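You operate a simulated robot arm through the tools that you are given. There is no shell and no other tool. Be economical: measure what you need, move in short steps, check, and stop when the job is done.

You run a simulated robot arm. Do the job below in one go: nothing can be reset, and whatever is moved stays where it is left.

TASK
Park the cage coil's plug, then unclip the coil and stand it on the shelf under the top board.
Fine: shut the blue cover; leave both dock levers open. Set down upright: what you pick out.
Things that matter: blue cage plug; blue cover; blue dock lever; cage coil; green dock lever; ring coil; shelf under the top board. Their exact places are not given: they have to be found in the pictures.

The check looks at the end state, three seconds after you hand in, the way a careful person would. Anything else that was tipped, shoved, dropped, spilled or broken makes it a failure. Lids that push on must go on centred and level and be pressed home; caps that screw on are set level and turned clockwise until they are tight.

THE ROBOT
A 6-joint arm with a four-finger gripper on a trunk, on a base that drives. Base frame: it is fixed to the floor where the robot stands at the start and does not move with it; the origin is under the middle of the robot, x ahead of it, y to its left, z up; the surface under the hand at the start is at about z = 0.985. Lengths are in m, angles in rad, forces in N, time in s.
Its first joint turns from -2.897 to 2.897 rad. Places, roughly: blue cage plug [-1, -1, 1]; blue cover [-1.1, -1, 0.9]; blue dock lever [-1.1, -1.1, 0.9]; green dock lever [-1.1, -1.3, 0.9]; shelf under the top board [0.7, -0.1, 1]. Payload 3.43 kg.
The TCP is the grasp point between the finger pads, 0.03 m short of the fingertips. In the tool frame z runs along the fingers and y along their closing line. Largest opening 0.12 m; the body of the gripper starts 0.085 m behind the TCP.
Orientation is told as [roll, pitch, yaw] about the base's x, y, z axes, in that order, counted from this pose: with the fingers straight down and closing along the base's y, the tool's x points along the base's -x, its y along +y and its z along -z.

THE INTERFACE
- The arm moves only by the tool play_rows. Its argument "moves" is a list that holds one entry, the list of rows, each a list of 6 numbers: the shift along the tool's x, y, z in m, then the turn, a rotation vector about the tool's x, y, z in rad. In form: [[[x, y, z, ax, ay, az], ...]]. A call has 1 to 10 rows; each row is the pose to reach, as a shift and turn from the pose commanded when the call began, along the tool's axes at that moment. "jaw" is the gripper command, from -1 (shut) to 1 (fully open), values between in proportion, set as the call begins (left out, the last holds). A row lasts 0.2 s, in which the tool goes at most 0.05 m and 0.15 rad; a call with a longer step from one row to the next is refused whole, and so is a gripper value outside its range. Where a pose cannot be reached the arm comes as near as it can. A force on the tool above 40 N (or 10 N above the force at the start of the call, whichever is more), or a blocked arm, ends the call early, and 0.2 s more pass. The fingers move at their own pace and stop on an object; they squeeze with about 25 N. The grip force told is the motor's: it shows also when the fingers shut on nothing. Time passes only in rows, and 0.2 s behind the last, so rows that repeat a pose let the fingers close. It gives the time, the measured TCP pose, the force on the tool (base axes), the opening and the grip force at its end, in the units of the frame above (readings bear some noise), with the torque about the TCP (base axes, N m) and any sound that the robot's microphone picked up, and new pictures: "views" is both (left out), scene, wrist or none.
- Cameras (640 x 400 px; columns grow to the right, rows downward): "scene" is now at [-0.2009, 0.164, 1.2548]; the picture's right is [-0.28, -0.96, 0.00], its down [-0.14, 0.04, -0.99] and it looks along [0.95, -0.27, -0.15] (base axes); focal length 296 px, centre (320, 200). "wrist" rides on the gripper at [0.072, -0.017, -0.121] in the tool frame; the picture's right is [0.23, 0.97, 0.00], its down [-0.81, 0.19, -0.55] and it looks along [-0.54, 0.13, 0.83] (tool axes); focal length 275 px, centre (320, 200).
- base_move(legs): drives the robot by 1 to 6 legs, each [ahead, turn to the left] in m and rad, along the robot's own axes; the way and the turn of a leg run together, so that a leg with both is an arc; at most 1.5 m and 3.142 rad a leg. The arm and the cameras ride along, it lands a little off, and it stops where it bumps. It gives what a move gives, and a new picture of the scene camera.
- aim_head(pan, tilt): turns the head with the scene camera to pan (to the left, within 2.496 rad either way) and tilt (down, from -0.506 to 1.204), counted from straight ahead of the robot. It gives what a move gives, and a new picture of the scene camera.
- point_at(camera, pixels): for up to 12 pixels [column, row] of the newest picture of that camera ("zoom" is the newest enlarged one), the place [x, y, z] in the base frame of the surface seen there, good to about 0.003 m. It takes no simulated time.
- close_up(camera, box): a new picture of the part [left, top, right, bottom] of that camera's present view, enlarged. It takes no simulated time.
- close_job(): hands the job in; it is judged then, once.

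Keep the steps short. Do not move on a guess: measure, check each grasp and each placing, and mend mistakes. In all there are 80 turns and 260 pictures (those below and enlarged ones count). Leave the gripper open and the arm clear of the work at the hand-in unless told otherwise, and finish with a single line.

The tools are called after "Emit:" as a command line: name --argument value ..., lists and objects as JSON in quotes. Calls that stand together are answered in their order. play_rows: Moves the arm, as the interface text tells. Its arguments: {"type":"object","properties":{"moves":{"type":"array","items":{"type":"array","items":{"type":"array","items":{"type":"number"}}}},"jaw":{"type":"number"},"views":{"type":"string","enum":["both","scene","wrist","none"]}},"required":["moves"]} The other tools are called the same way: base_move (legs) drives the base; aim_head (pan, tilt) turns the head that bears the scene camera; point_at (camera, pixels) gives the place of the surface under pixels of a picture; close_up (camera, box) takes an enlarged picture of a part of a camera's view; close_job () hands the job in.

At the start:

```text
time_s: 0.0
position: [0.5576, -0.2461, 1.3195]
tool_rot: [0.001, 0.002, 0.0]
force: [-0.5, -0.3, -0.2]
torque: [0.0, 0.0, 0.02]
grip_width: 0.12
grip_force: 0.0
robot x, y, heading: [-0.0036, 0.0004, -0.004]
head pan, tilt: [-0.279, 0.138]
```

scene: 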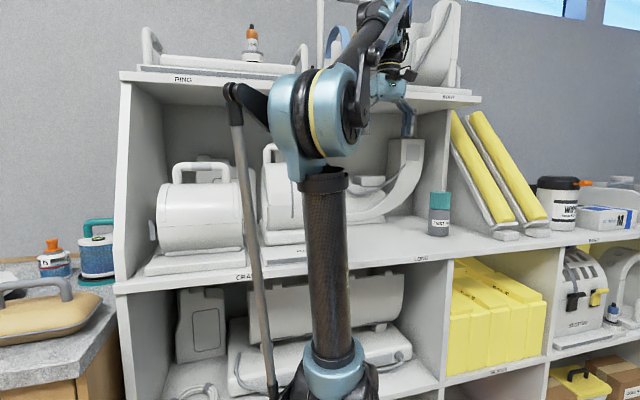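
wrist: 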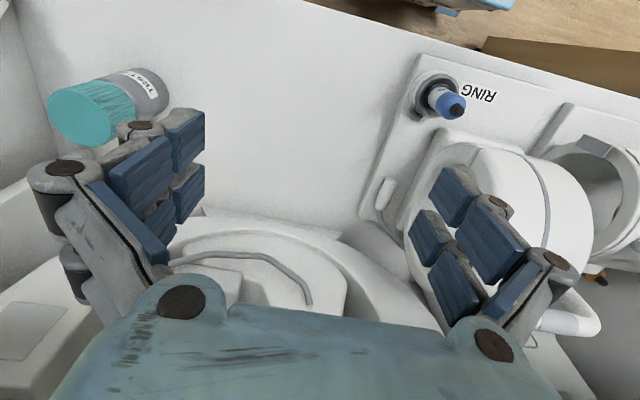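

I see a shelf rack ahead with coils on it. First I enlarge the shelf and then turn the head toward the dock behind right.

Emit:
close_up --camera "scene" --box '[110, 60, 490, 300]'

Emit:
aim_head --pan -2.3 --tilt 0.35

```text
1.67 times, centred on (300, 180) of scene
```

zoom: 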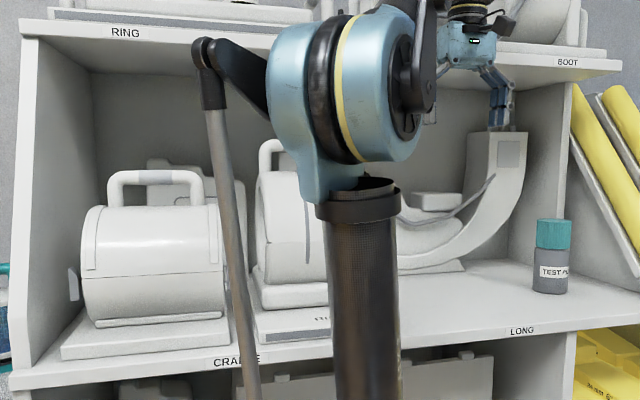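

```text
time_s: 1.9
position: [0.5413, -0.2448, 1.3275]
tool_rot: [0.0, -0.012, -0.001]
force: [0.6, -0.2, 0.0]
torque: [0.0, -0.02, 0.0]
grip_width: 0.12
grip_force: 0.1
robot x, y, heading: [-0.0017, -0.0033, -0.002]
head pan, tilt: [-2.3, 0.351]
```

scene: 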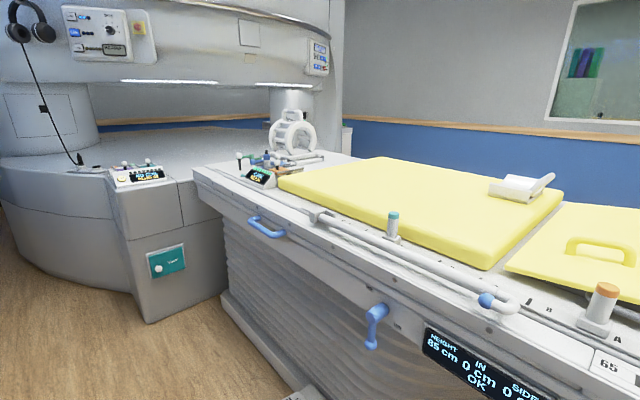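

The coil stands on the patient table at about (293,135). Enlarge and measure.

Emit:
close_up --camera "scene" --box '[220, 95, 348, 200]'

Emit:
point_at --camera "scene" --pixels '[[240, 158], [256, 176], [290, 118], [293, 150], [308, 158], [200, 170], [320, 215], [390, 222], [485, 300], [270, 235], [375, 320]]'

```text
3.81 times, centred on (284, 148) of scene
```

zoom: 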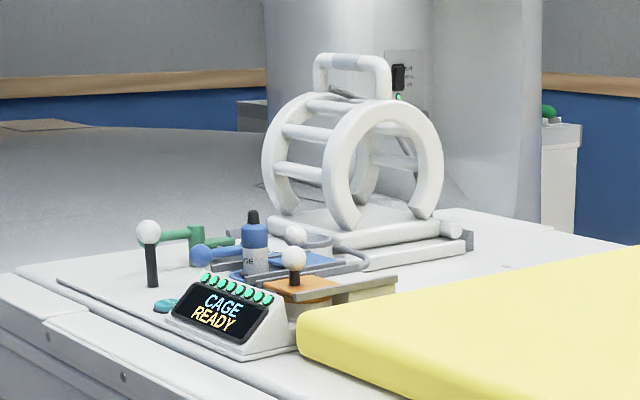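

```text
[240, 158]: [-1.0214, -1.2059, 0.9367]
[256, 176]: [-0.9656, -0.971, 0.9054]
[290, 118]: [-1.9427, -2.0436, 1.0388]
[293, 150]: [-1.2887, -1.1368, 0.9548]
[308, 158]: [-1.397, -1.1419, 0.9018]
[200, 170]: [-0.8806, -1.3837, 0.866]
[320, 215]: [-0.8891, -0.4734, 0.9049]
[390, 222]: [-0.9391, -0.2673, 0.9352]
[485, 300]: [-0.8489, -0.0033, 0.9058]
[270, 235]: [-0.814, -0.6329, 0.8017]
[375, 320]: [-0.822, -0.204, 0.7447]
```

The table edge is at x≈-0.82, the coil at about (-1.3,-1.14). Before driving, I check the shelf clearance at the arm.

Emit:
aim_head --pan -0.2 --tilt 0.1

Emit:
point_at --camera "scene" --pixels '[[150, 78], [150, 278], [450, 85], [420, 250], [280, 260], [200, 245], [200, 200], [130, 200], [200, 170], [440, 210], [300, 220], [220, 150]]'

```text
time_s: 4.0
position: [0.5417, -0.2448, 1.3267]
tool_rot: [0.002, -0.011, 0.0]
force: [-0.4, 0.3, 0.8]
torque: [0.01, 0.01, -0.03]
grip_width: 0.1198
grip_force: 0.1
robot x, y, heading: [0.0011, -0.0026, 0.0]
head pan, tilt: [-0.201, 0.099]
```

scene: 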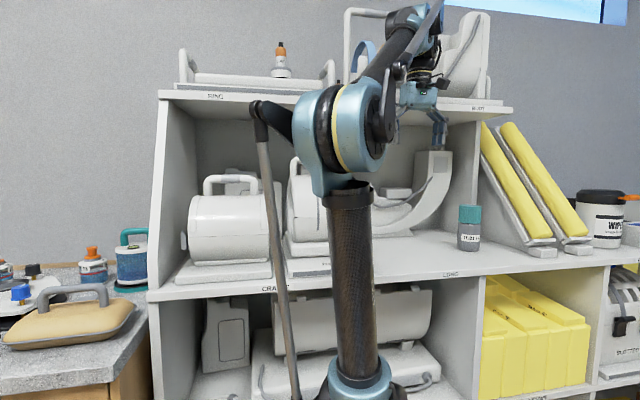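

```text
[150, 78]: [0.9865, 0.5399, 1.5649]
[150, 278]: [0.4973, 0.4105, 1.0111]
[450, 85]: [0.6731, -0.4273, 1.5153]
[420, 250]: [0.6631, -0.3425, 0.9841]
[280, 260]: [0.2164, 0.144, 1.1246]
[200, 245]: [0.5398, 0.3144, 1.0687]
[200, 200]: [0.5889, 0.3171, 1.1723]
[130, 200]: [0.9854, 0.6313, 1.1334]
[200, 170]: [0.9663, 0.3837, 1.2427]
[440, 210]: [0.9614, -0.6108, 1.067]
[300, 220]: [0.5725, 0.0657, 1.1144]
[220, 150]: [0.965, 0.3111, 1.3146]
```

Now I measure the board edges and read the labels.

Emit:
point_at --camera "scene" --pixels '[[215, 96], [480, 108], [500, 118], [455, 122], [265, 292], [450, 274], [470, 262], [470, 215], [400, 242], [330, 265], [425, 165], [360, 225]]'

Emit:
close_up --camera "scene" --box '[260, 90, 520, 290]'

Emit:
close_up --camera "wrist" --box '[0, 0, 640, 400]'

```text
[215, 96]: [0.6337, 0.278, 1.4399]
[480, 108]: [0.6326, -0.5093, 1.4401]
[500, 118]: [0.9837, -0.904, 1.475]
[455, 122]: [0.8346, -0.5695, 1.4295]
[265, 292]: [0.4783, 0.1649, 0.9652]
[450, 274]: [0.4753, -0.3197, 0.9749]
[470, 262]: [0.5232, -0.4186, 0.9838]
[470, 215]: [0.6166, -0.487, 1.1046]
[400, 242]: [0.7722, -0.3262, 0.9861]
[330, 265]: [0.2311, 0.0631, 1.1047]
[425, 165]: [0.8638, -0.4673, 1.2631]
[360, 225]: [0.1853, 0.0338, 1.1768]
```

```text
2.00 times, centred on (390, 190) of scene
```

zoom: 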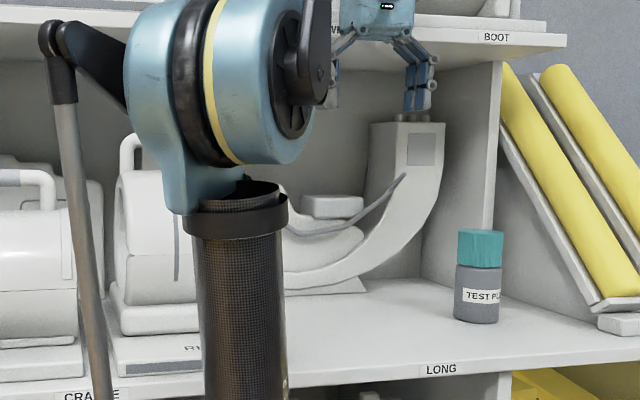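

```text
1.00 times, centred on (320, 200) of wrist (not enlarged: the box is as wide or as high as the picture)
```

zoom: 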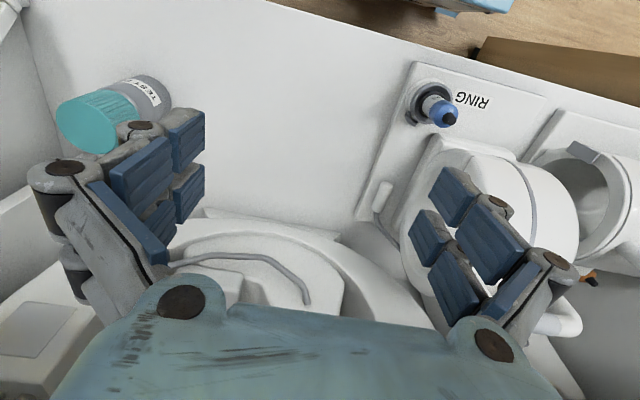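

The hand is clear of the top board's front edge (x≈0.63), and the shelf has free space at x 0.49–0.70, y -0.42…-0.08. Now I back off and turn right toward the gantry, then look.

Emit:
base_move --legs '[[-0.25, 0], [0, -1.571]]'

Emit:
aim_head --pan 0.0 --tilt 0.5

Emit:
point_at --camera "scene" --pixels '[[100, 150], [200, 150], [250, 200], [500, 150], [550, 200], [600, 250], [450, 100], [380, 100], [200, 60], [450, 60]]'

```text
time_s: 10.2
position: [-0.503, -0.5346, 1.3254]
tool_rot: [0.001, -0.01, -1.593]
force: [0.5, -0.1, 0.6]
torque: [0.01, -0.02, 0.01]
grip_width: 0.12
grip_force: 0.2
robot x, y, heading: [-0.235, 0.0032, -1.596]
head pan, tilt: [-0.201, 0.099]
```

scene: 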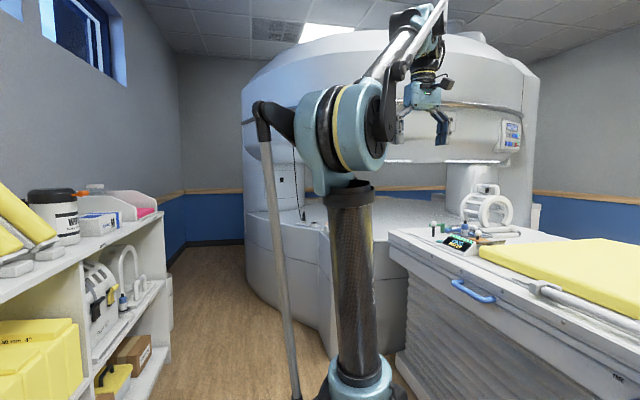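

```text
time_s: 11.0
position: [-0.503, -0.5185, 1.3333]
tool_rot: [-0.001, -0.023, -1.596]
force: [-0.2, -0.5, 0.5]
torque: [0.0, 0.0, 0.02]
grip_width: 0.1199
grip_force: 0.0
robot x, y, heading: [-0.2374, -0.0045, -1.596]
head pan, tilt: [0.0, 0.499]
```

scene: 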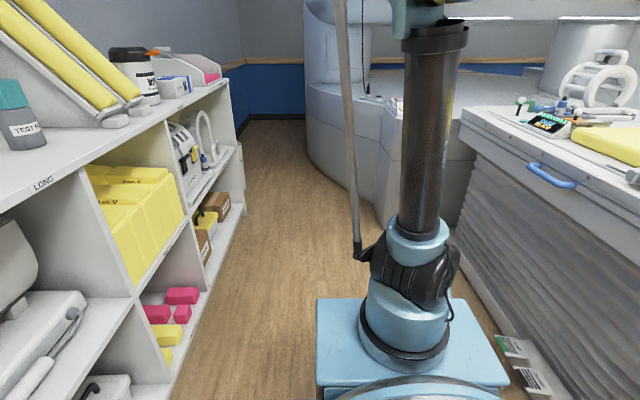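

```text
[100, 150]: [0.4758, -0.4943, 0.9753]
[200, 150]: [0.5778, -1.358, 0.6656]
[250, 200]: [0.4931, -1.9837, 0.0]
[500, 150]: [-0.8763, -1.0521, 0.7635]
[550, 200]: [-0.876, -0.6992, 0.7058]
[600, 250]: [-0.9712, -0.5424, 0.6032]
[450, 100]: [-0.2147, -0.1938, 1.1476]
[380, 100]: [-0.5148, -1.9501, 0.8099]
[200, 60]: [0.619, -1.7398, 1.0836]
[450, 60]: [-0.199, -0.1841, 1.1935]
```

I check floor clearances: papers near (515,350), gantry foot near (385,200), base front corners.

Emit:
point_at --camera "scene" --pixels '[[505, 340], [540, 375], [495, 335], [385, 210], [330, 190], [390, 140], [320, 300], [480, 300], [510, 385], [318, 380], [500, 105], [455, 300]]'

```text
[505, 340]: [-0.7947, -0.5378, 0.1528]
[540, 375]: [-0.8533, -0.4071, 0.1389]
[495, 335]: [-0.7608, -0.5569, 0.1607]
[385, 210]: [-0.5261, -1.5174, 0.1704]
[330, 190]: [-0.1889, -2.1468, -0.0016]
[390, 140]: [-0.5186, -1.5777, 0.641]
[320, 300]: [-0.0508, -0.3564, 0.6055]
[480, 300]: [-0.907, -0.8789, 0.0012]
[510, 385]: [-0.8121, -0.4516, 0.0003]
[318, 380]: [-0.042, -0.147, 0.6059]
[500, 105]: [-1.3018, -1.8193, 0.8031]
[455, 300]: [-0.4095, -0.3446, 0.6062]
```

Base is ~0.35 m to its front, half-width 0.19. To keep the arm away from the gantry, I turn around over the table side, reverse along the aisle to y≈-1.08, and turn to face the dock.

Emit:
base_move --legs '[[0, -3.12], [-1.07, 0], [0, 1.575]]'

Emit:
aim_head --pan 0.0 --tilt 0.45

```text
time_s: 20.8
position: [0.0374, 0.4368, 1.3446]
tool_rot: [-0.001, -0.045, 1.532]
force: [-0.1, 2.1, -0.7]
torque: [-0.22, 0.0, 0.02]
grip_width: 0.1201
grip_force: 0.1
robot x, y, heading: [-0.2575, -0.0514, 1.574]
head pan, tilt: [0.0, 0.499]
stopped in leg 2: the robot was blocked; the commanded pose is now the measured one
```

scene: 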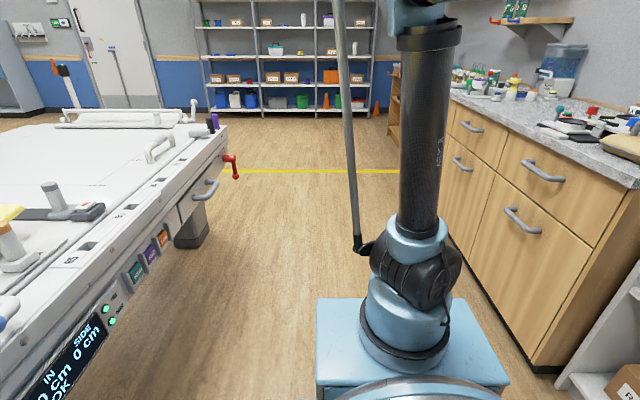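

```text
time_s: 21.4
position: [0.0384, 0.435, 1.3433]
tool_rot: [-0.003, -0.044, 1.533]
force: [1.0, 0.6, 0.5]
torque: [-0.02, 0.02, 0.03]
grip_width: 0.1199
grip_force: 0.0
robot x, y, heading: [-0.2577, -0.0492, 1.576]
head pan, tilt: [0.0, 0.45]
```

scene: 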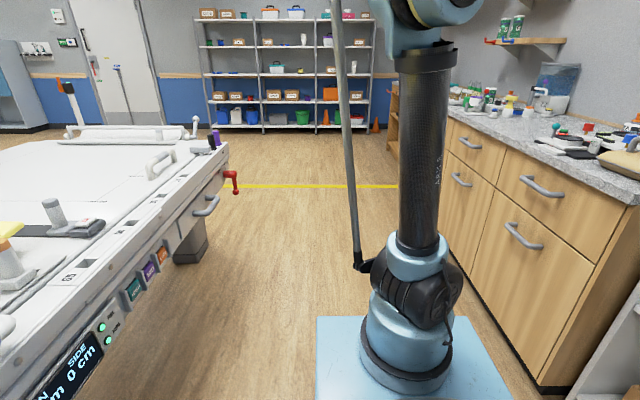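

Reverse got blocked after 5 cm. I look behind for the cause.

Emit:
aim_head --pan 2.49 --tilt 0.8

Emit:
aim_head --pan -2.49 --tilt 0.8

```text
time_s: 23.6
position: [0.0375, 0.4335, 1.3455]
tool_rot: [-0.003, -0.046, 1.531]
force: [0.5, 0.9, 0.4]
torque: [0.01, -0.06, 0.0]
grip_width: 0.1201
grip_force: 0.1
robot x, y, heading: [-0.2548, -0.0479, 1.574]
head pan, tilt: [2.491, 0.799]
```

scene: 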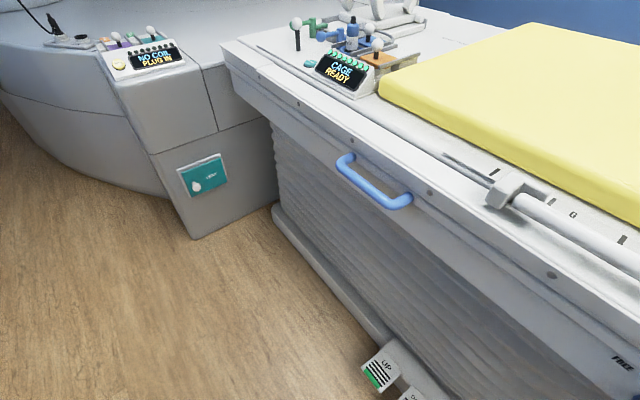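

```text
time_s: 27.6
position: [0.0377, 0.4338, 1.344]
tool_rot: [-0.002, -0.046, 1.533]
force: [-0.4, 0.6, -0.1]
torque: [0.01, -0.01, 0.01]
grip_width: 0.12
grip_force: 0.2
robot x, y, heading: [-0.2625, -0.0465, 1.576]
head pan, tilt: [-2.491, 0.799]
```

scene: 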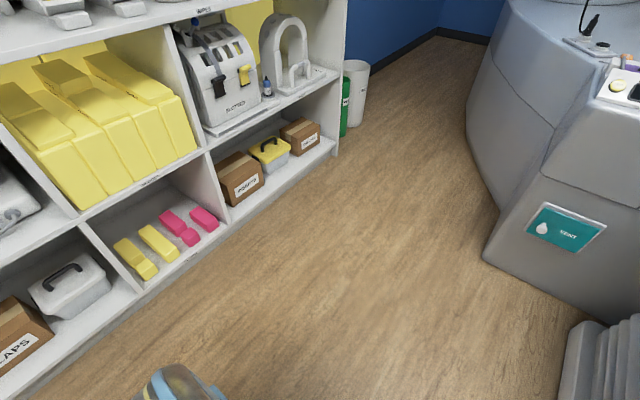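

Nothing obvious stands behind. I try a short reverse again.

Emit:
base_move --legs '[[-0.3, 0]]'

```text
time_s: 29.6
position: [0.0366, 0.135, 1.3444]
tool_rot: [0.001, -0.046, 1.536]
force: [0.1, -0.6, -0.3]
torque: [0.03, 0.01, -0.05]
grip_width: 0.1201
grip_force: 0.1
robot x, y, heading: [-0.2561, -0.3482, 1.576]
head pan, tilt: [-2.491, 0.799]
```

scene: 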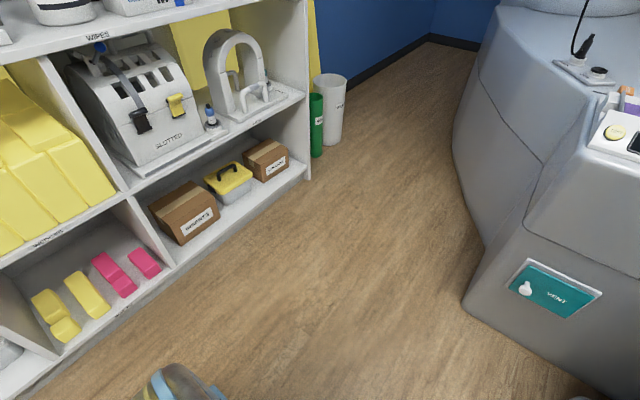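

It worked. Continue back, then turn left to face the dock.

Emit:
base_move --legs '[[-0.35, 0], [-0.37, 0], [0, 1.565]]'

Emit:
aim_head --pan 0.0 --tilt 0.45

```text
time_s: 38.2
position: [-0.7167, -0.7677, 1.3497]
tool_rot: [-0.001, -0.057, 3.094]
force: [-0.1, 0.7, 0.1]
torque: [-0.04, -0.02, 0.01]
grip_width: 0.1201
grip_force: 0.1
robot x, y, heading: [-0.2525, -1.0532, 3.133]
head pan, tilt: [-2.491, 0.799]
```

scene: 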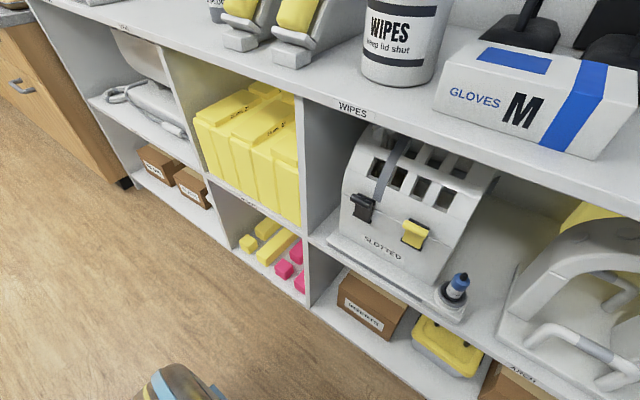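

```text
time_s: 40.4
position: [-0.7008, -0.7679, 1.3562]
tool_rot: [-0.002, -0.069, 3.092]
force: [-0.5, 0.7, -0.1]
torque: [0.02, 0.01, 0.01]
grip_width: 0.1198
grip_force: 0.1
robot x, y, heading: [-0.2531, -1.0566, 3.138]
head pan, tilt: [0.0, 0.45]
```

scene: 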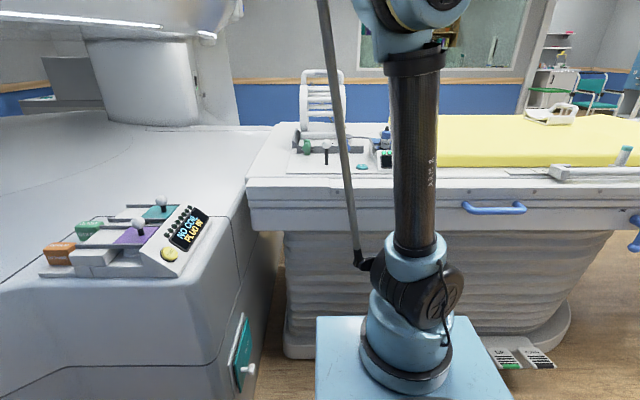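

I face the dock. Advance 0.15 m and take an enlarged look at the dock.

Emit:
base_move --legs '[[0.15, 0]]'

Emit:
aim_head --pan 0.0 --tilt 0.3

Emit:
close_up --camera "scene" --box '[220, 80, 460, 240]'

Emit:
close_up --camera "wrist" --box '[0, 0, 640, 400]'

```text
time_s: 41.8
position: [-0.8542, -0.7666, 1.3568]
tool_rot: [-0.002, -0.071, 3.092]
force: [0.2, -0.3, -1.1]
torque: [0.0, -0.04, 0.02]
grip_width: 0.1197
grip_force: 0.1
robot x, y, heading: [-0.4038, -1.0566, 3.128]
head pan, tilt: [0.0, 0.45]
```

scene: 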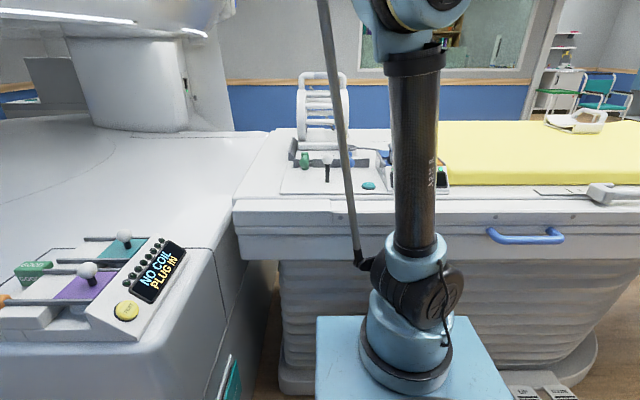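

```text
time_s: 42.5
position: [-0.8383, -0.7674, 1.3604]
tool_rot: [-0.002, -0.081, 3.09]
force: [0.3, -0.7, -0.1]
torque: [0.01, -0.02, 0.04]
grip_width: 0.1199
grip_force: 0.0
robot x, y, heading: [-0.4025, -1.0552, 3.134]
head pan, tilt: [0.0, 0.3]
```

scene: 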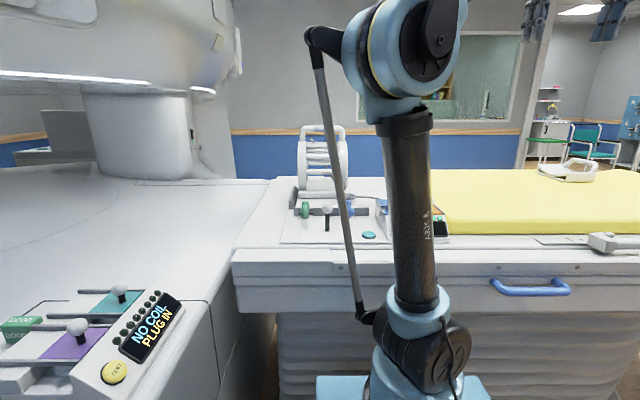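

```text
2.50 times, centred on (340, 160) of scene
```

zoom: 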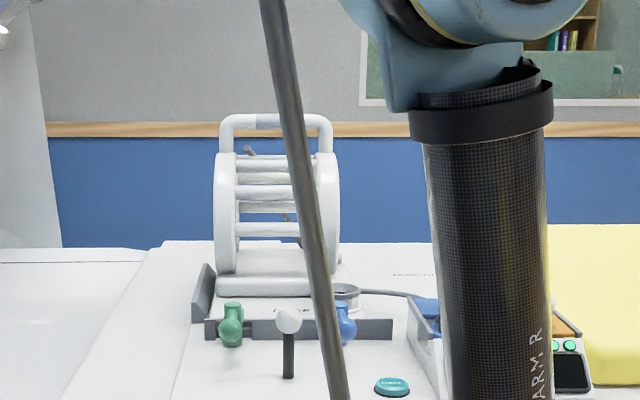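

```text
1.00 times, centred on (320, 200) of wrist (not enlarged: the box is as wide or as high as the picture)
```

zoom: 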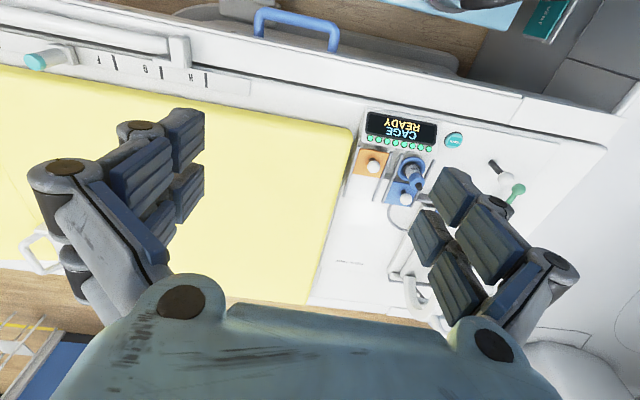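

The hand is off to one side. I shift it 0.28 m along tool +y (base −y) to look at the dock from above, and level the tool.

Emit:
play_rows --moves '[[[0, 0.045, 0, 0, 0.014, -0.008], [0, 0.09, 0, 0, 0.028, -0.016], [0, 0.135, 0, 0, 0.042, -0.024], [0, 0.18, 0, 0, 0.056, -0.032], [0, 0.225, 0, 0, 0.07, -0.04], [0, 0.25, 0, 0, 0.081, -0.05], [0, 0.25, 0, 0, 0.081, -0.05]]]'

```text
time_s: 44.1
position: [-0.849, -1.0195, 1.3593]
tool_rot: [-0.003, -0.002, 3.141]
force: [0.0, -0.6, -0.2]
torque: [-0.01, -0.01, 0.0]
grip_width: 0.1199
grip_force: 0.1
robot x, y, heading: [-0.4058, -1.0545, 3.136]
head pan, tilt: [0.0, 0.3]
```

scene: 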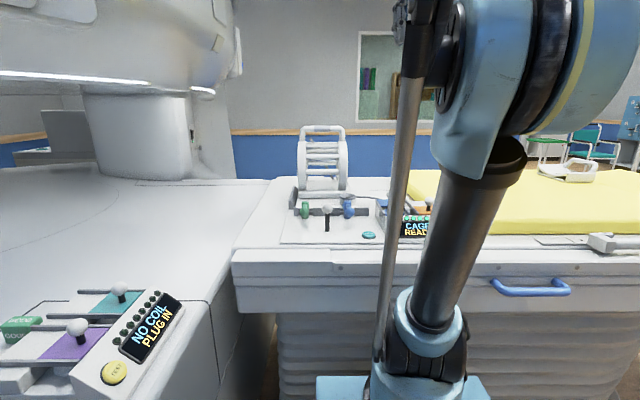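
wrist: 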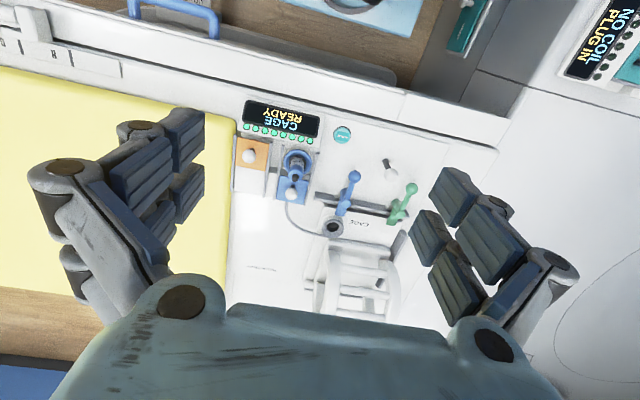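

Now the dock is visible. I enlarge the wrist view and measure.

Emit:
close_up --camera "wrist" --box '[220, 90, 440, 330]'

Emit:
close_up --camera "scene" --box '[270, 110, 440, 250]'

Emit:
point_at --camera "wrist" --pixels '[[297, 158], [291, 195], [249, 155], [334, 227], [355, 176], [339, 210], [413, 188], [395, 219], [388, 163], [342, 135], [325, 300], [345, 240]]'

```text
1.67 times, centred on (330, 210) of wrist
```

zoom: 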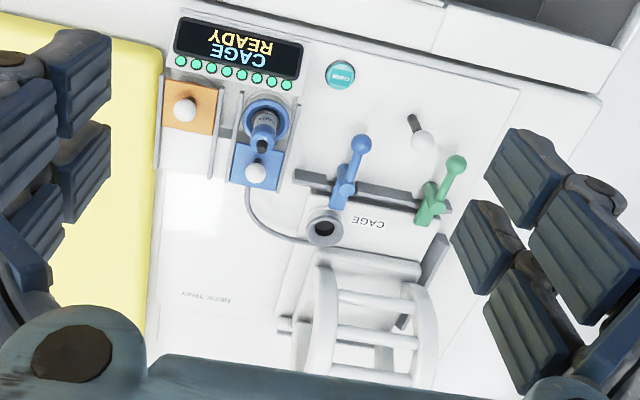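

```text
2.86 times, centred on (355, 180) of scene
```

zoom: 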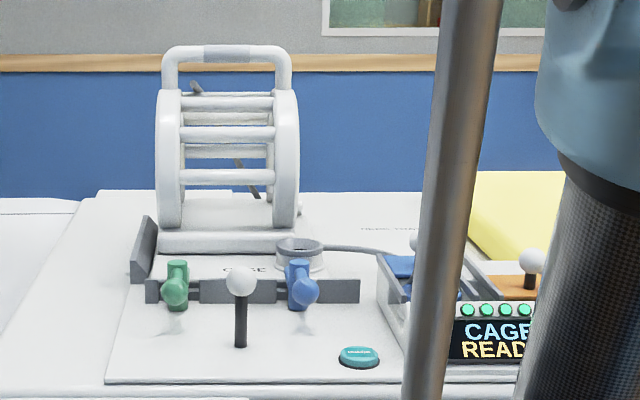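

```text
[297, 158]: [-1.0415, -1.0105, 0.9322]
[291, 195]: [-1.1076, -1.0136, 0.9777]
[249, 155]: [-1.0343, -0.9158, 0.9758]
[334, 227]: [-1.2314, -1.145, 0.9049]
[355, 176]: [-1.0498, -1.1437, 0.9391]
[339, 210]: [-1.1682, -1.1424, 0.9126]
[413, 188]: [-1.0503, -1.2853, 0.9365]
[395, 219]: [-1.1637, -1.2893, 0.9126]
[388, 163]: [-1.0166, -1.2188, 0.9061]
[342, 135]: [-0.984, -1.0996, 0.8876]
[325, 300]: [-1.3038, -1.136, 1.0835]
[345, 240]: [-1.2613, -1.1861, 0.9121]
```

The plug stands in the blue-ringed socket at (-1.04,-1.01). The blue slide cover is pushed back with its knob at (-1.108,-1.014), and the empty parking ring is on the coil base at (-1.23,-1.145). I measure the handle and coil from the scene zoom.

Emit:
point_at --camera "zoom" --pixels '[[227, 52], [175, 75], [281, 75], [228, 105], [177, 285], [177, 265], [301, 290], [241, 280], [160, 225], [300, 245], [325, 290], [230, 240]]'

Emit:
play_rows --moves '[[[0, 0.03, 0.04, 0, 0, 0], [-0.03, 0.06, 0.08, 0, 0, 0], [-0.05, 0.09, 0.12, 0, 0, 0], [-0.07, 0.11, 0.16, 0, 0, 0], [-0.07, 0.13, 0.2, 0, 0, 0], [-0.07, 0.13, 0.2, 0, 0, 0]]]' --views "wrist"

```text
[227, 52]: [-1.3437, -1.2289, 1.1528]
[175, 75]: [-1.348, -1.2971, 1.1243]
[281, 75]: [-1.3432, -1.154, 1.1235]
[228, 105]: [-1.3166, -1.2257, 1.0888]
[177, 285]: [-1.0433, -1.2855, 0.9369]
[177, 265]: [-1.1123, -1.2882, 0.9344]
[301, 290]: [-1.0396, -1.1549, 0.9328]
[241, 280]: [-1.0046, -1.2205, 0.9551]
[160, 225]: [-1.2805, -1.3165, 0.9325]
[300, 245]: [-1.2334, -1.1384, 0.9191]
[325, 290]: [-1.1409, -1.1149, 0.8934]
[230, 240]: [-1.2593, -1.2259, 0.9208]
```

```text
refused: row 2 steps farther than a row can; nothing moved
```

Handle bar runs along y (−1.30…−1.15) at x≈−1.345, z≈1.15. I repeat the approach to look closer, in smaller steps.

Emit:
play_rows --moves '[[[-0.01, 0.02, 0.03, 0, 0, 0], [-0.02, 0.04, 0.06, 0, 0, 0], [-0.03, 0.06, 0.09, 0, 0, 0], [-0.04, 0.08, 0.12, 0, 0, 0], [-0.05, 0.1, 0.15, 0, 0, 0], [-0.06, 0.12, 0.18, 0, 0, 0], [-0.06, 0.12, 0.18, 0, 0, 0]]]' --views "wrist"

Emit:
close_up --camera "wrist" --box '[160, 100, 480, 300]'

```text
time_s: 45.7
position: [-0.9087, -1.1364, 1.1812]
tool_rot: [-0.003, -0.003, 3.142]
force: [-0.3, 0.1, 0.2]
torque: [0.01, 0.02, 0.0]
grip_width: 0.12
grip_force: 0.1
robot x, y, heading: [-0.4023, -1.0581, 3.136]
head pan, tilt: [0.0, 0.3]
```

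wrist: 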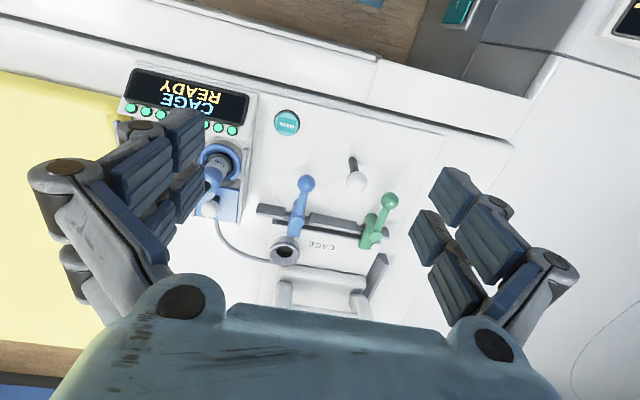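

```text
2.00 times, centred on (320, 200) of wrist
```

zoom: 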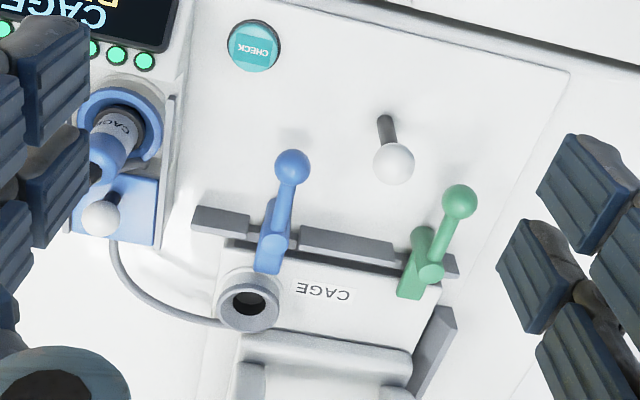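

I enlarge the levers and the gantry's own (empty) dock to understand the mechanism.

Emit:
close_up --camera "scene" --box '[285, 175, 385, 245]'

Emit:
close_up --camera "scene" --box '[0, 270, 200, 400]'

Emit:
close_up --camera "wrist" --box '[245, 165, 405, 275]'

Emit:
point_at --camera "zoom" --pixels '[[245, 65], [225, 190], [235, 150], [215, 260], [225, 130], [575, 150], [500, 290], [515, 240], [480, 330], [540, 200], [300, 200], [360, 200]]'

```text
5.71 times, centred on (335, 210) of scene
```

zoom: 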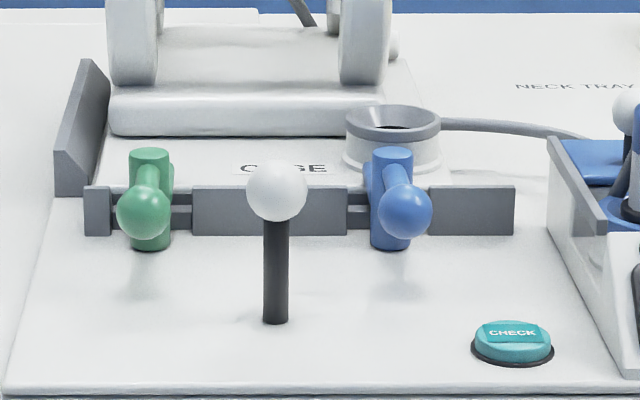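

```text
3.08 times, centred on (100, 335) of scene
```

zoom: 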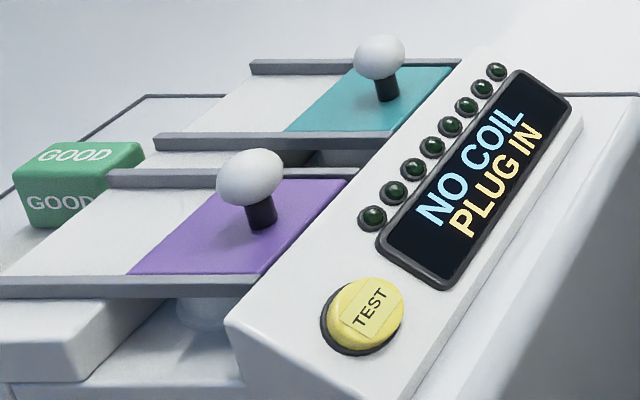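

```text
3.64 times, centred on (325, 220) of wrist
```

zoom: 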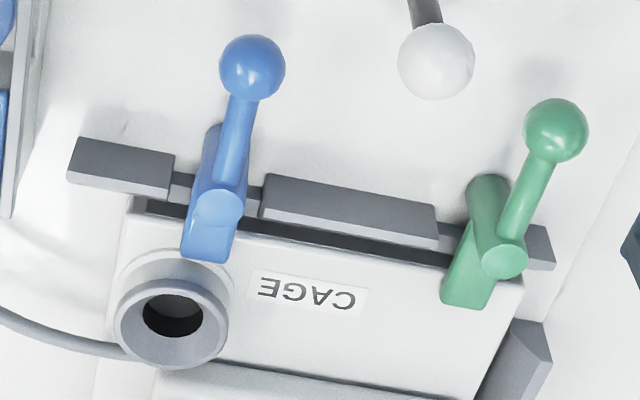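

```text
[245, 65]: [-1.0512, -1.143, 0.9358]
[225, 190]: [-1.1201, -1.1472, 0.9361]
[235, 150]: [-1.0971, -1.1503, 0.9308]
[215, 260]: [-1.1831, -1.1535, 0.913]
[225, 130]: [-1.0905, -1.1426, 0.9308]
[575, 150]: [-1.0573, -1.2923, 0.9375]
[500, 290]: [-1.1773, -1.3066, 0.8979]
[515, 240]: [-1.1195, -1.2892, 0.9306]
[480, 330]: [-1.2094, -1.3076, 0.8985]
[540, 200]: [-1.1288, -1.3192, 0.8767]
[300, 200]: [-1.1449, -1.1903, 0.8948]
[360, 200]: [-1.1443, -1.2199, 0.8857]
```

The mechanism is to be tested gently later. First the plug: I move the hand to y≈−1.01 to see the plug closely.

Emit:
play_rows --moves '[[[0.0, -0.045, 0, 0, 0, 0], [0, -0.09, 0, 0, 0, 0], [0, -0.125, 0, 0, 0, 0], [0, -0.125, 0.03, 0, 0, 0], [0, -0.125, 0.03, 0, 0, 0]]]' --views "both"

Emit:
close_up --camera "wrist" --box '[200, 60, 400, 240]'

Emit:
close_up --camera "scene" --box '[330, 170, 450, 250]'

```text
time_s: 46.9
position: [-0.9103, -1.0095, 1.1508]
tool_rot: [-0.002, -0.003, 3.141]
force: [0.5, 0.5, -0.9]
torque: [-0.01, 0.02, 0.02]
grip_width: 0.12
grip_force: 0.0
robot x, y, heading: [-0.4046, -1.0541, 3.13]
head pan, tilt: [0.0, 0.3]
```

scene: 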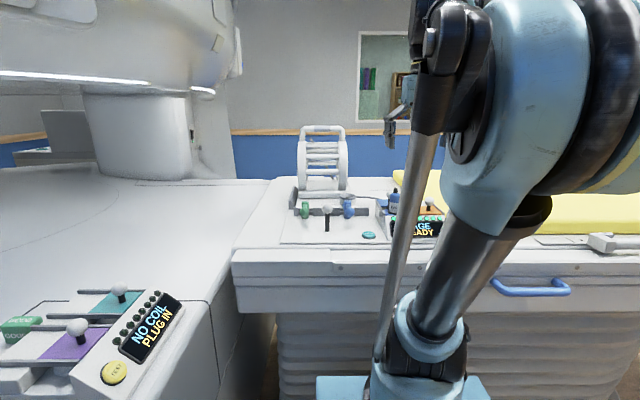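
wrist: 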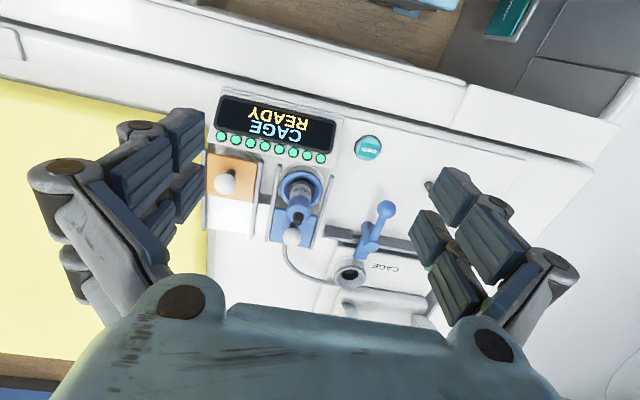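

```text
2.22 times, centred on (300, 150) of wrist
```

zoom: 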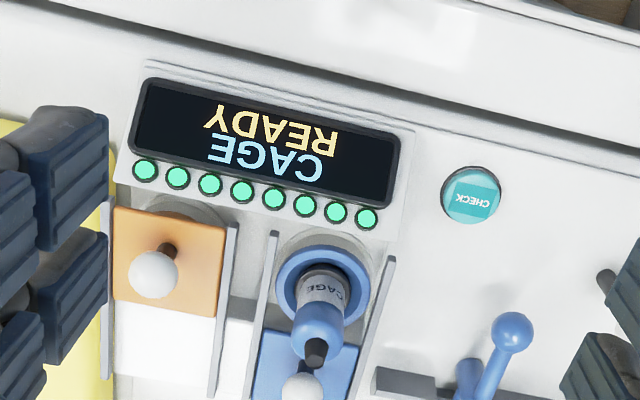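

```text
5.00 times, centred on (390, 210) of scene
```

zoom: 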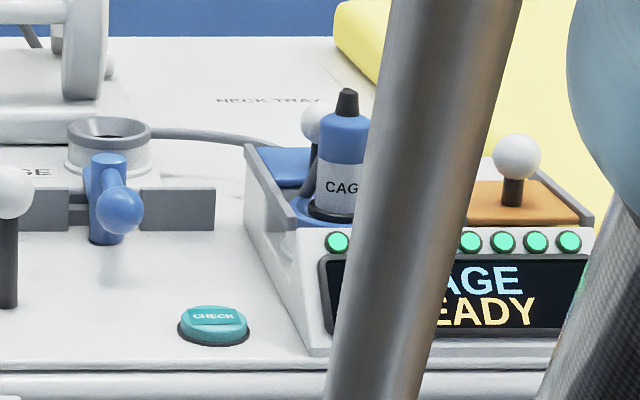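

Plug is a vertical cylinder (grey label, blue shoulder, black tip). I measure it in the scene zoom.

Emit:
point_at --camera "zoom" --pixels '[[347, 100], [345, 135], [345, 170], [340, 205], [325, 175], [322, 205], [345, 215], [312, 120], [270, 165], [110, 128], [75, 135], [145, 135]]'

Emit:
point_at --camera "wrist" --pixels '[[298, 218], [300, 205], [299, 190], [283, 188], [318, 188], [291, 237], [225, 182], [350, 270], [340, 268], [300, 172], [350, 262], [350, 283]]'

```text
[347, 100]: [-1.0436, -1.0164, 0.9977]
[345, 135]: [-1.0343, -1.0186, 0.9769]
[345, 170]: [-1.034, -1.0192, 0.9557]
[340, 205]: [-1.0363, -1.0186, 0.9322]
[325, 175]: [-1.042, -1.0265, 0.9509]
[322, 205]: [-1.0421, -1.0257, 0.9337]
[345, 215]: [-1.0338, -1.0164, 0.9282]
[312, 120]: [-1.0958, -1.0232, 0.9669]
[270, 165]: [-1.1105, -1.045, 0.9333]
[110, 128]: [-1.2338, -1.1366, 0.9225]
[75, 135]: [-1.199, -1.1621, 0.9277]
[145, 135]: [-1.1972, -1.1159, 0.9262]
```

```text
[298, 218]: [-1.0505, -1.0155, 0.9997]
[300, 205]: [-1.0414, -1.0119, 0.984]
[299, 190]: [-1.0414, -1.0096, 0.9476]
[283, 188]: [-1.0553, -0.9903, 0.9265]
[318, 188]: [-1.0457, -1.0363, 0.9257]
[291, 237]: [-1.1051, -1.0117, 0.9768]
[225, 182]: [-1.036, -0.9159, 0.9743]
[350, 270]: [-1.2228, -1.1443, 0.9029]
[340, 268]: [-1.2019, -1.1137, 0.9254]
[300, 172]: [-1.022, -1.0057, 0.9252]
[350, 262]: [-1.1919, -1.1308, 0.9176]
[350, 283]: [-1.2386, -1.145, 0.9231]
```

Plug axis ≈ (−1.047, −1.013), top z≈1.0. I move above it with the jaw partly open (0.07 m).

Emit:
play_rows --moves '[[[-0.045, 0.001, 0, 0, 0, 0], [-0.09, 0.002, 0, 0, 0, 0], [-0.137, 0.0035, 0, 0, 0, 0], [-0.137, 0.0035, 0.045, 0, 0, 0], [-0.137, 0.0035, 0.08, 0, 0, 0], [-0.137, 0.0035, 0.08, 0, 0, 0]]]' --jaw 0.17

Emit:
close_up --camera "scene" --box '[330, 150, 450, 250]'

```text
time_s: 48.3
position: [-1.0463, -1.0159, 1.07]
tool_rot: [-0.003, -0.002, 3.141]
force: [0.0, 0.5, -0.3]
torque: [-0.02, 0.01, 0.01]
grip_width: 0.0701
grip_force: 0.0
robot x, y, heading: [-0.3999, -1.0549, 3.132]
head pan, tilt: [0.0, 0.3]
```

scene: 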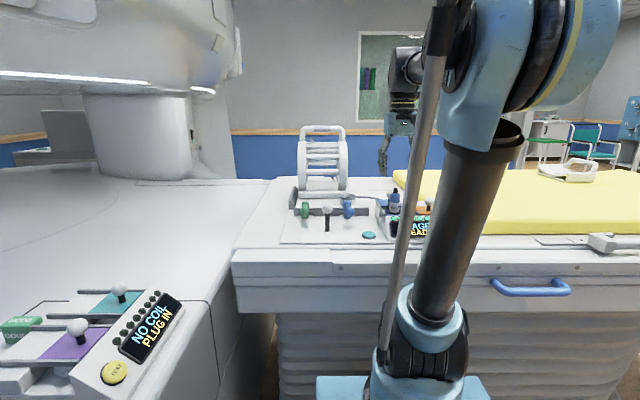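
wrist: 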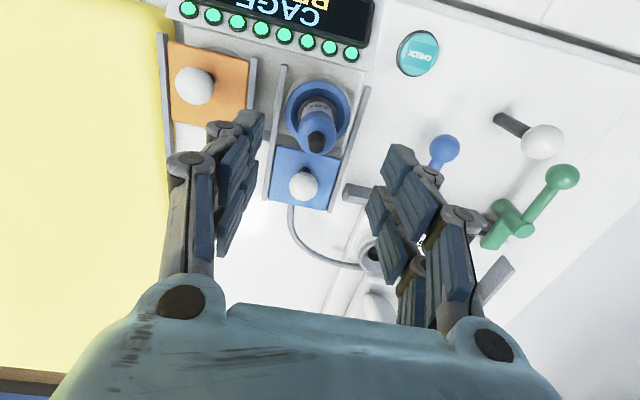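

```text
4.00 times, centred on (390, 200) of scene
```

zoom: 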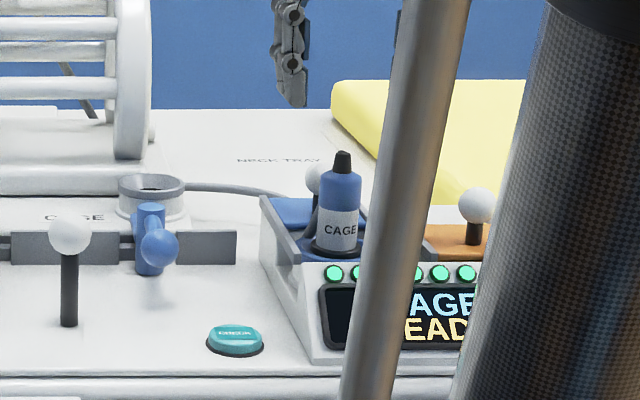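

Aligned. Descend 0.10 m and close in the next call.

Emit:
play_rows --moves '[[[0, -0.002, 0.035, 0, 0, 0], [0, -0.003, 0.07, 0, 0, 0], [0, -0.003, 0.1, 0, 0, 0], [0, -0.003, 0.1, 0, 0, 0]]]' --jaw 0.17 --views "wrist"

Emit:
play_rows --moves '[[[0, 0, 0, 0, 0, 0], [0, 0, 0, 0, 0, 0], [0, 0, 0, 0, 0, 0]]]' --jaw -1 --views "wrist"

```text
time_s: 49.3
position: [-1.0466, -1.0109, 0.9714]
tool_rot: [-0.004, -0.003, 3.142]
force: [0.2, -0.7, 0.0]
torque: [-0.01, -0.01, 0.0]
grip_width: 0.0702
grip_force: 0.0
robot x, y, heading: [-0.4065, -1.0568, 3.139]
head pan, tilt: [0.0, 0.3]
```

wrist: 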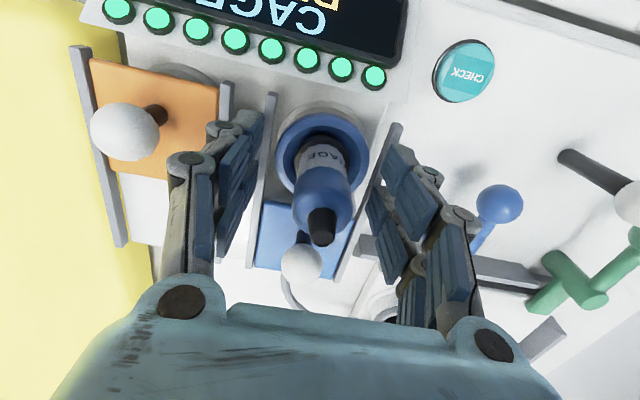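

```text
time_s: 50.1
position: [-1.0471, -1.011, 0.9716]
tool_rot: [-0.004, -0.002, 3.14]
force: [-0.3, 0.7, -0.1]
torque: [0.01, 0.01, 0.02]
grip_width: 0.0289
grip_force: 24.7
robot x, y, heading: [-0.4047, -1.0561, 3.138]
head pan, tilt: [0.0, 0.3]
```

wrist: 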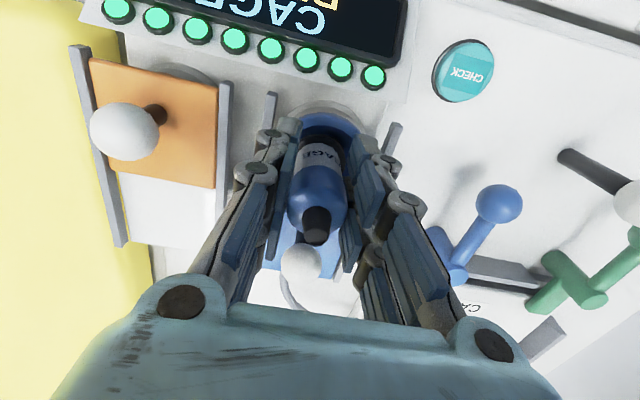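

Gripped at 0.029 m. Pull straight up 0.09 m.

Emit:
play_rows --moves '[[[0, 0, -0.01, 0, 0, 0], [0, 0, -0.02, 0, 0, 0], [0, 0, -0.04, 0, 0, 0], [0, 0, -0.065, 0, 0, 0], [0, 0, -0.09, 0, 0, 0], [0, 0, -0.09, 0, 0, 0]]]' --views "both"

Emit:
close_up --camera "scene" --box '[310, 140, 430, 240]'

```text
time_s: 51.5
position: [-1.0469, -1.0116, 1.0609]
tool_rot: [-0.003, -0.001, 3.142]
force: [0.2, 0.2, -1.0]
torque: [0.02, 0.0, -0.02]
grip_width: 0.0288
grip_force: 24.6
robot x, y, heading: [-0.4065, -1.0534, 3.132]
head pan, tilt: [0.0, 0.3]
```

scene: 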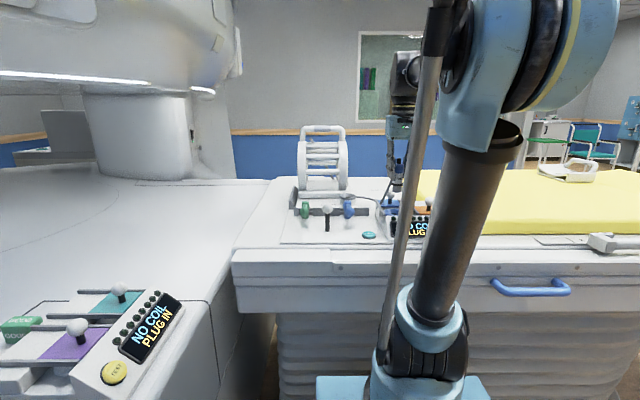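
wrist: 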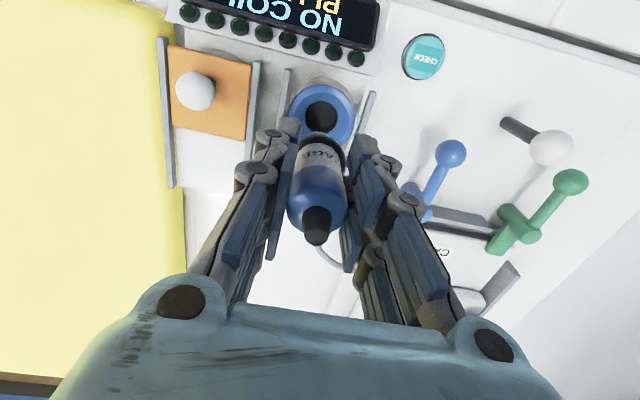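

```text
4.00 times, centred on (370, 190) of scene
```

zoom: 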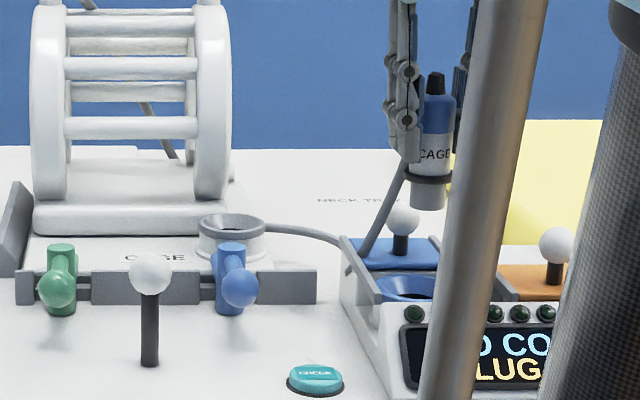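

Plug is out (display: NO COIL PLUG IN). Measure the parking ring rim: left, right, back, front.

Emit:
point_at --camera "zoom" --pixels '[[199, 226], [203, 226], [262, 226], [266, 227], [232, 215], [232, 238], [232, 227], [215, 218], [250, 218], [430, 200], [428, 181], [385, 278]]'

```text
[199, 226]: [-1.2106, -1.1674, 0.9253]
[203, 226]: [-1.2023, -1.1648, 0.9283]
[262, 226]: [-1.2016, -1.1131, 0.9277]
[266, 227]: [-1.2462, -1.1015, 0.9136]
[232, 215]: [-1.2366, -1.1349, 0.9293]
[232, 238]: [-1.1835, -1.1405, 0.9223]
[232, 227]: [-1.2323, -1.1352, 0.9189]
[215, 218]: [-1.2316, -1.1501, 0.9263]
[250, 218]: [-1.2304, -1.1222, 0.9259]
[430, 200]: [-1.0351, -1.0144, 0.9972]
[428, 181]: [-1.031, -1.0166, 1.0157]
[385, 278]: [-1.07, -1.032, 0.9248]
```

Park centre ≈ (−1.210, −1.139), rim z≈0.927 (same height as the socket). Move at height: first along y, then x.

Emit:
play_rows --moves '[[[0, 0.043, 0, 0, 0, 0], [0, 0.086, 0, 0, 0, 0], [0, 0.1275, 0, 0, 0, 0], [-0.04, 0.1275, 0, 0, 0, 0], [-0.08, 0.1275, 0, 0, 0, 0], [-0.12, 0.1275, 0, 0, 0, 0], [-0.163, 0.1275, 0, 0, 0, 0], [-0.163, 0.1275, 0, 0, 0, 0]]]' --views "both"

Emit:
close_up --camera "scene" --box '[290, 130, 410, 230]'

Emit:
close_up --camera "wrist" --box '[220, 60, 420, 260]'

```text
time_s: 53.3
position: [-1.2081, -1.1366, 1.0619]
tool_rot: [-0.004, -0.003, 3.141]
force: [-0.2, -0.8, -0.6]
torque: [0.0, 0.05, -0.01]
grip_width: 0.0292
grip_force: 25.0
robot x, y, heading: [-0.4064, -1.0539, 3.132]
head pan, tilt: [0.0, 0.3]
```

scene: 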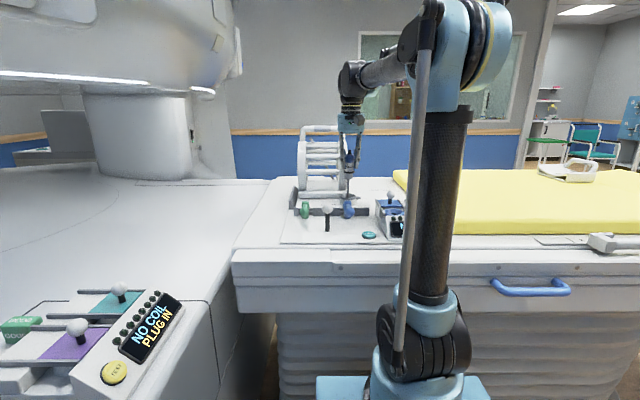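
wrist: 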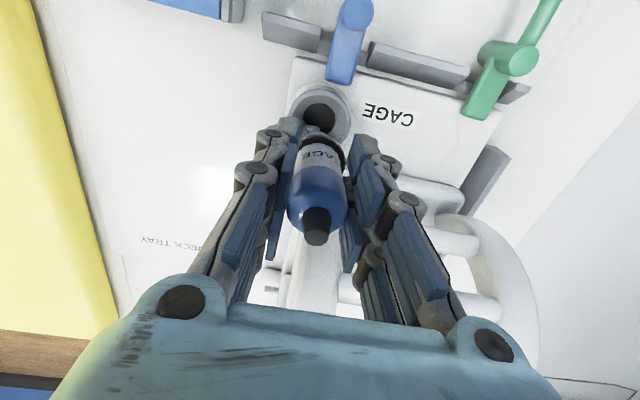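

```text
4.00 times, centred on (350, 180) of scene
```

zoom: 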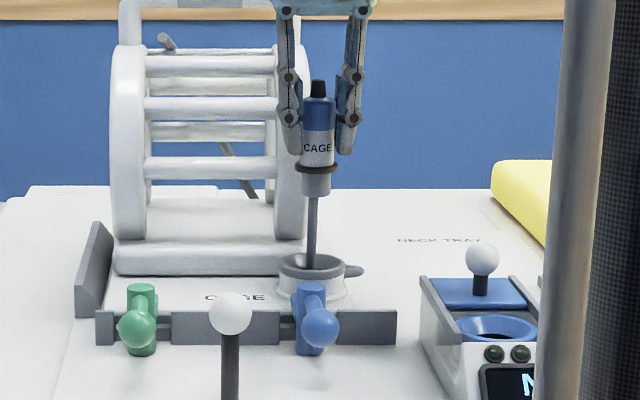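

```text
2.00 times, centred on (320, 160) of wrist
```

zoom: 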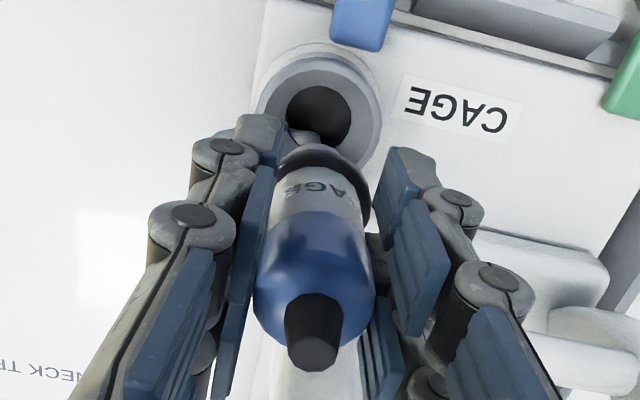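

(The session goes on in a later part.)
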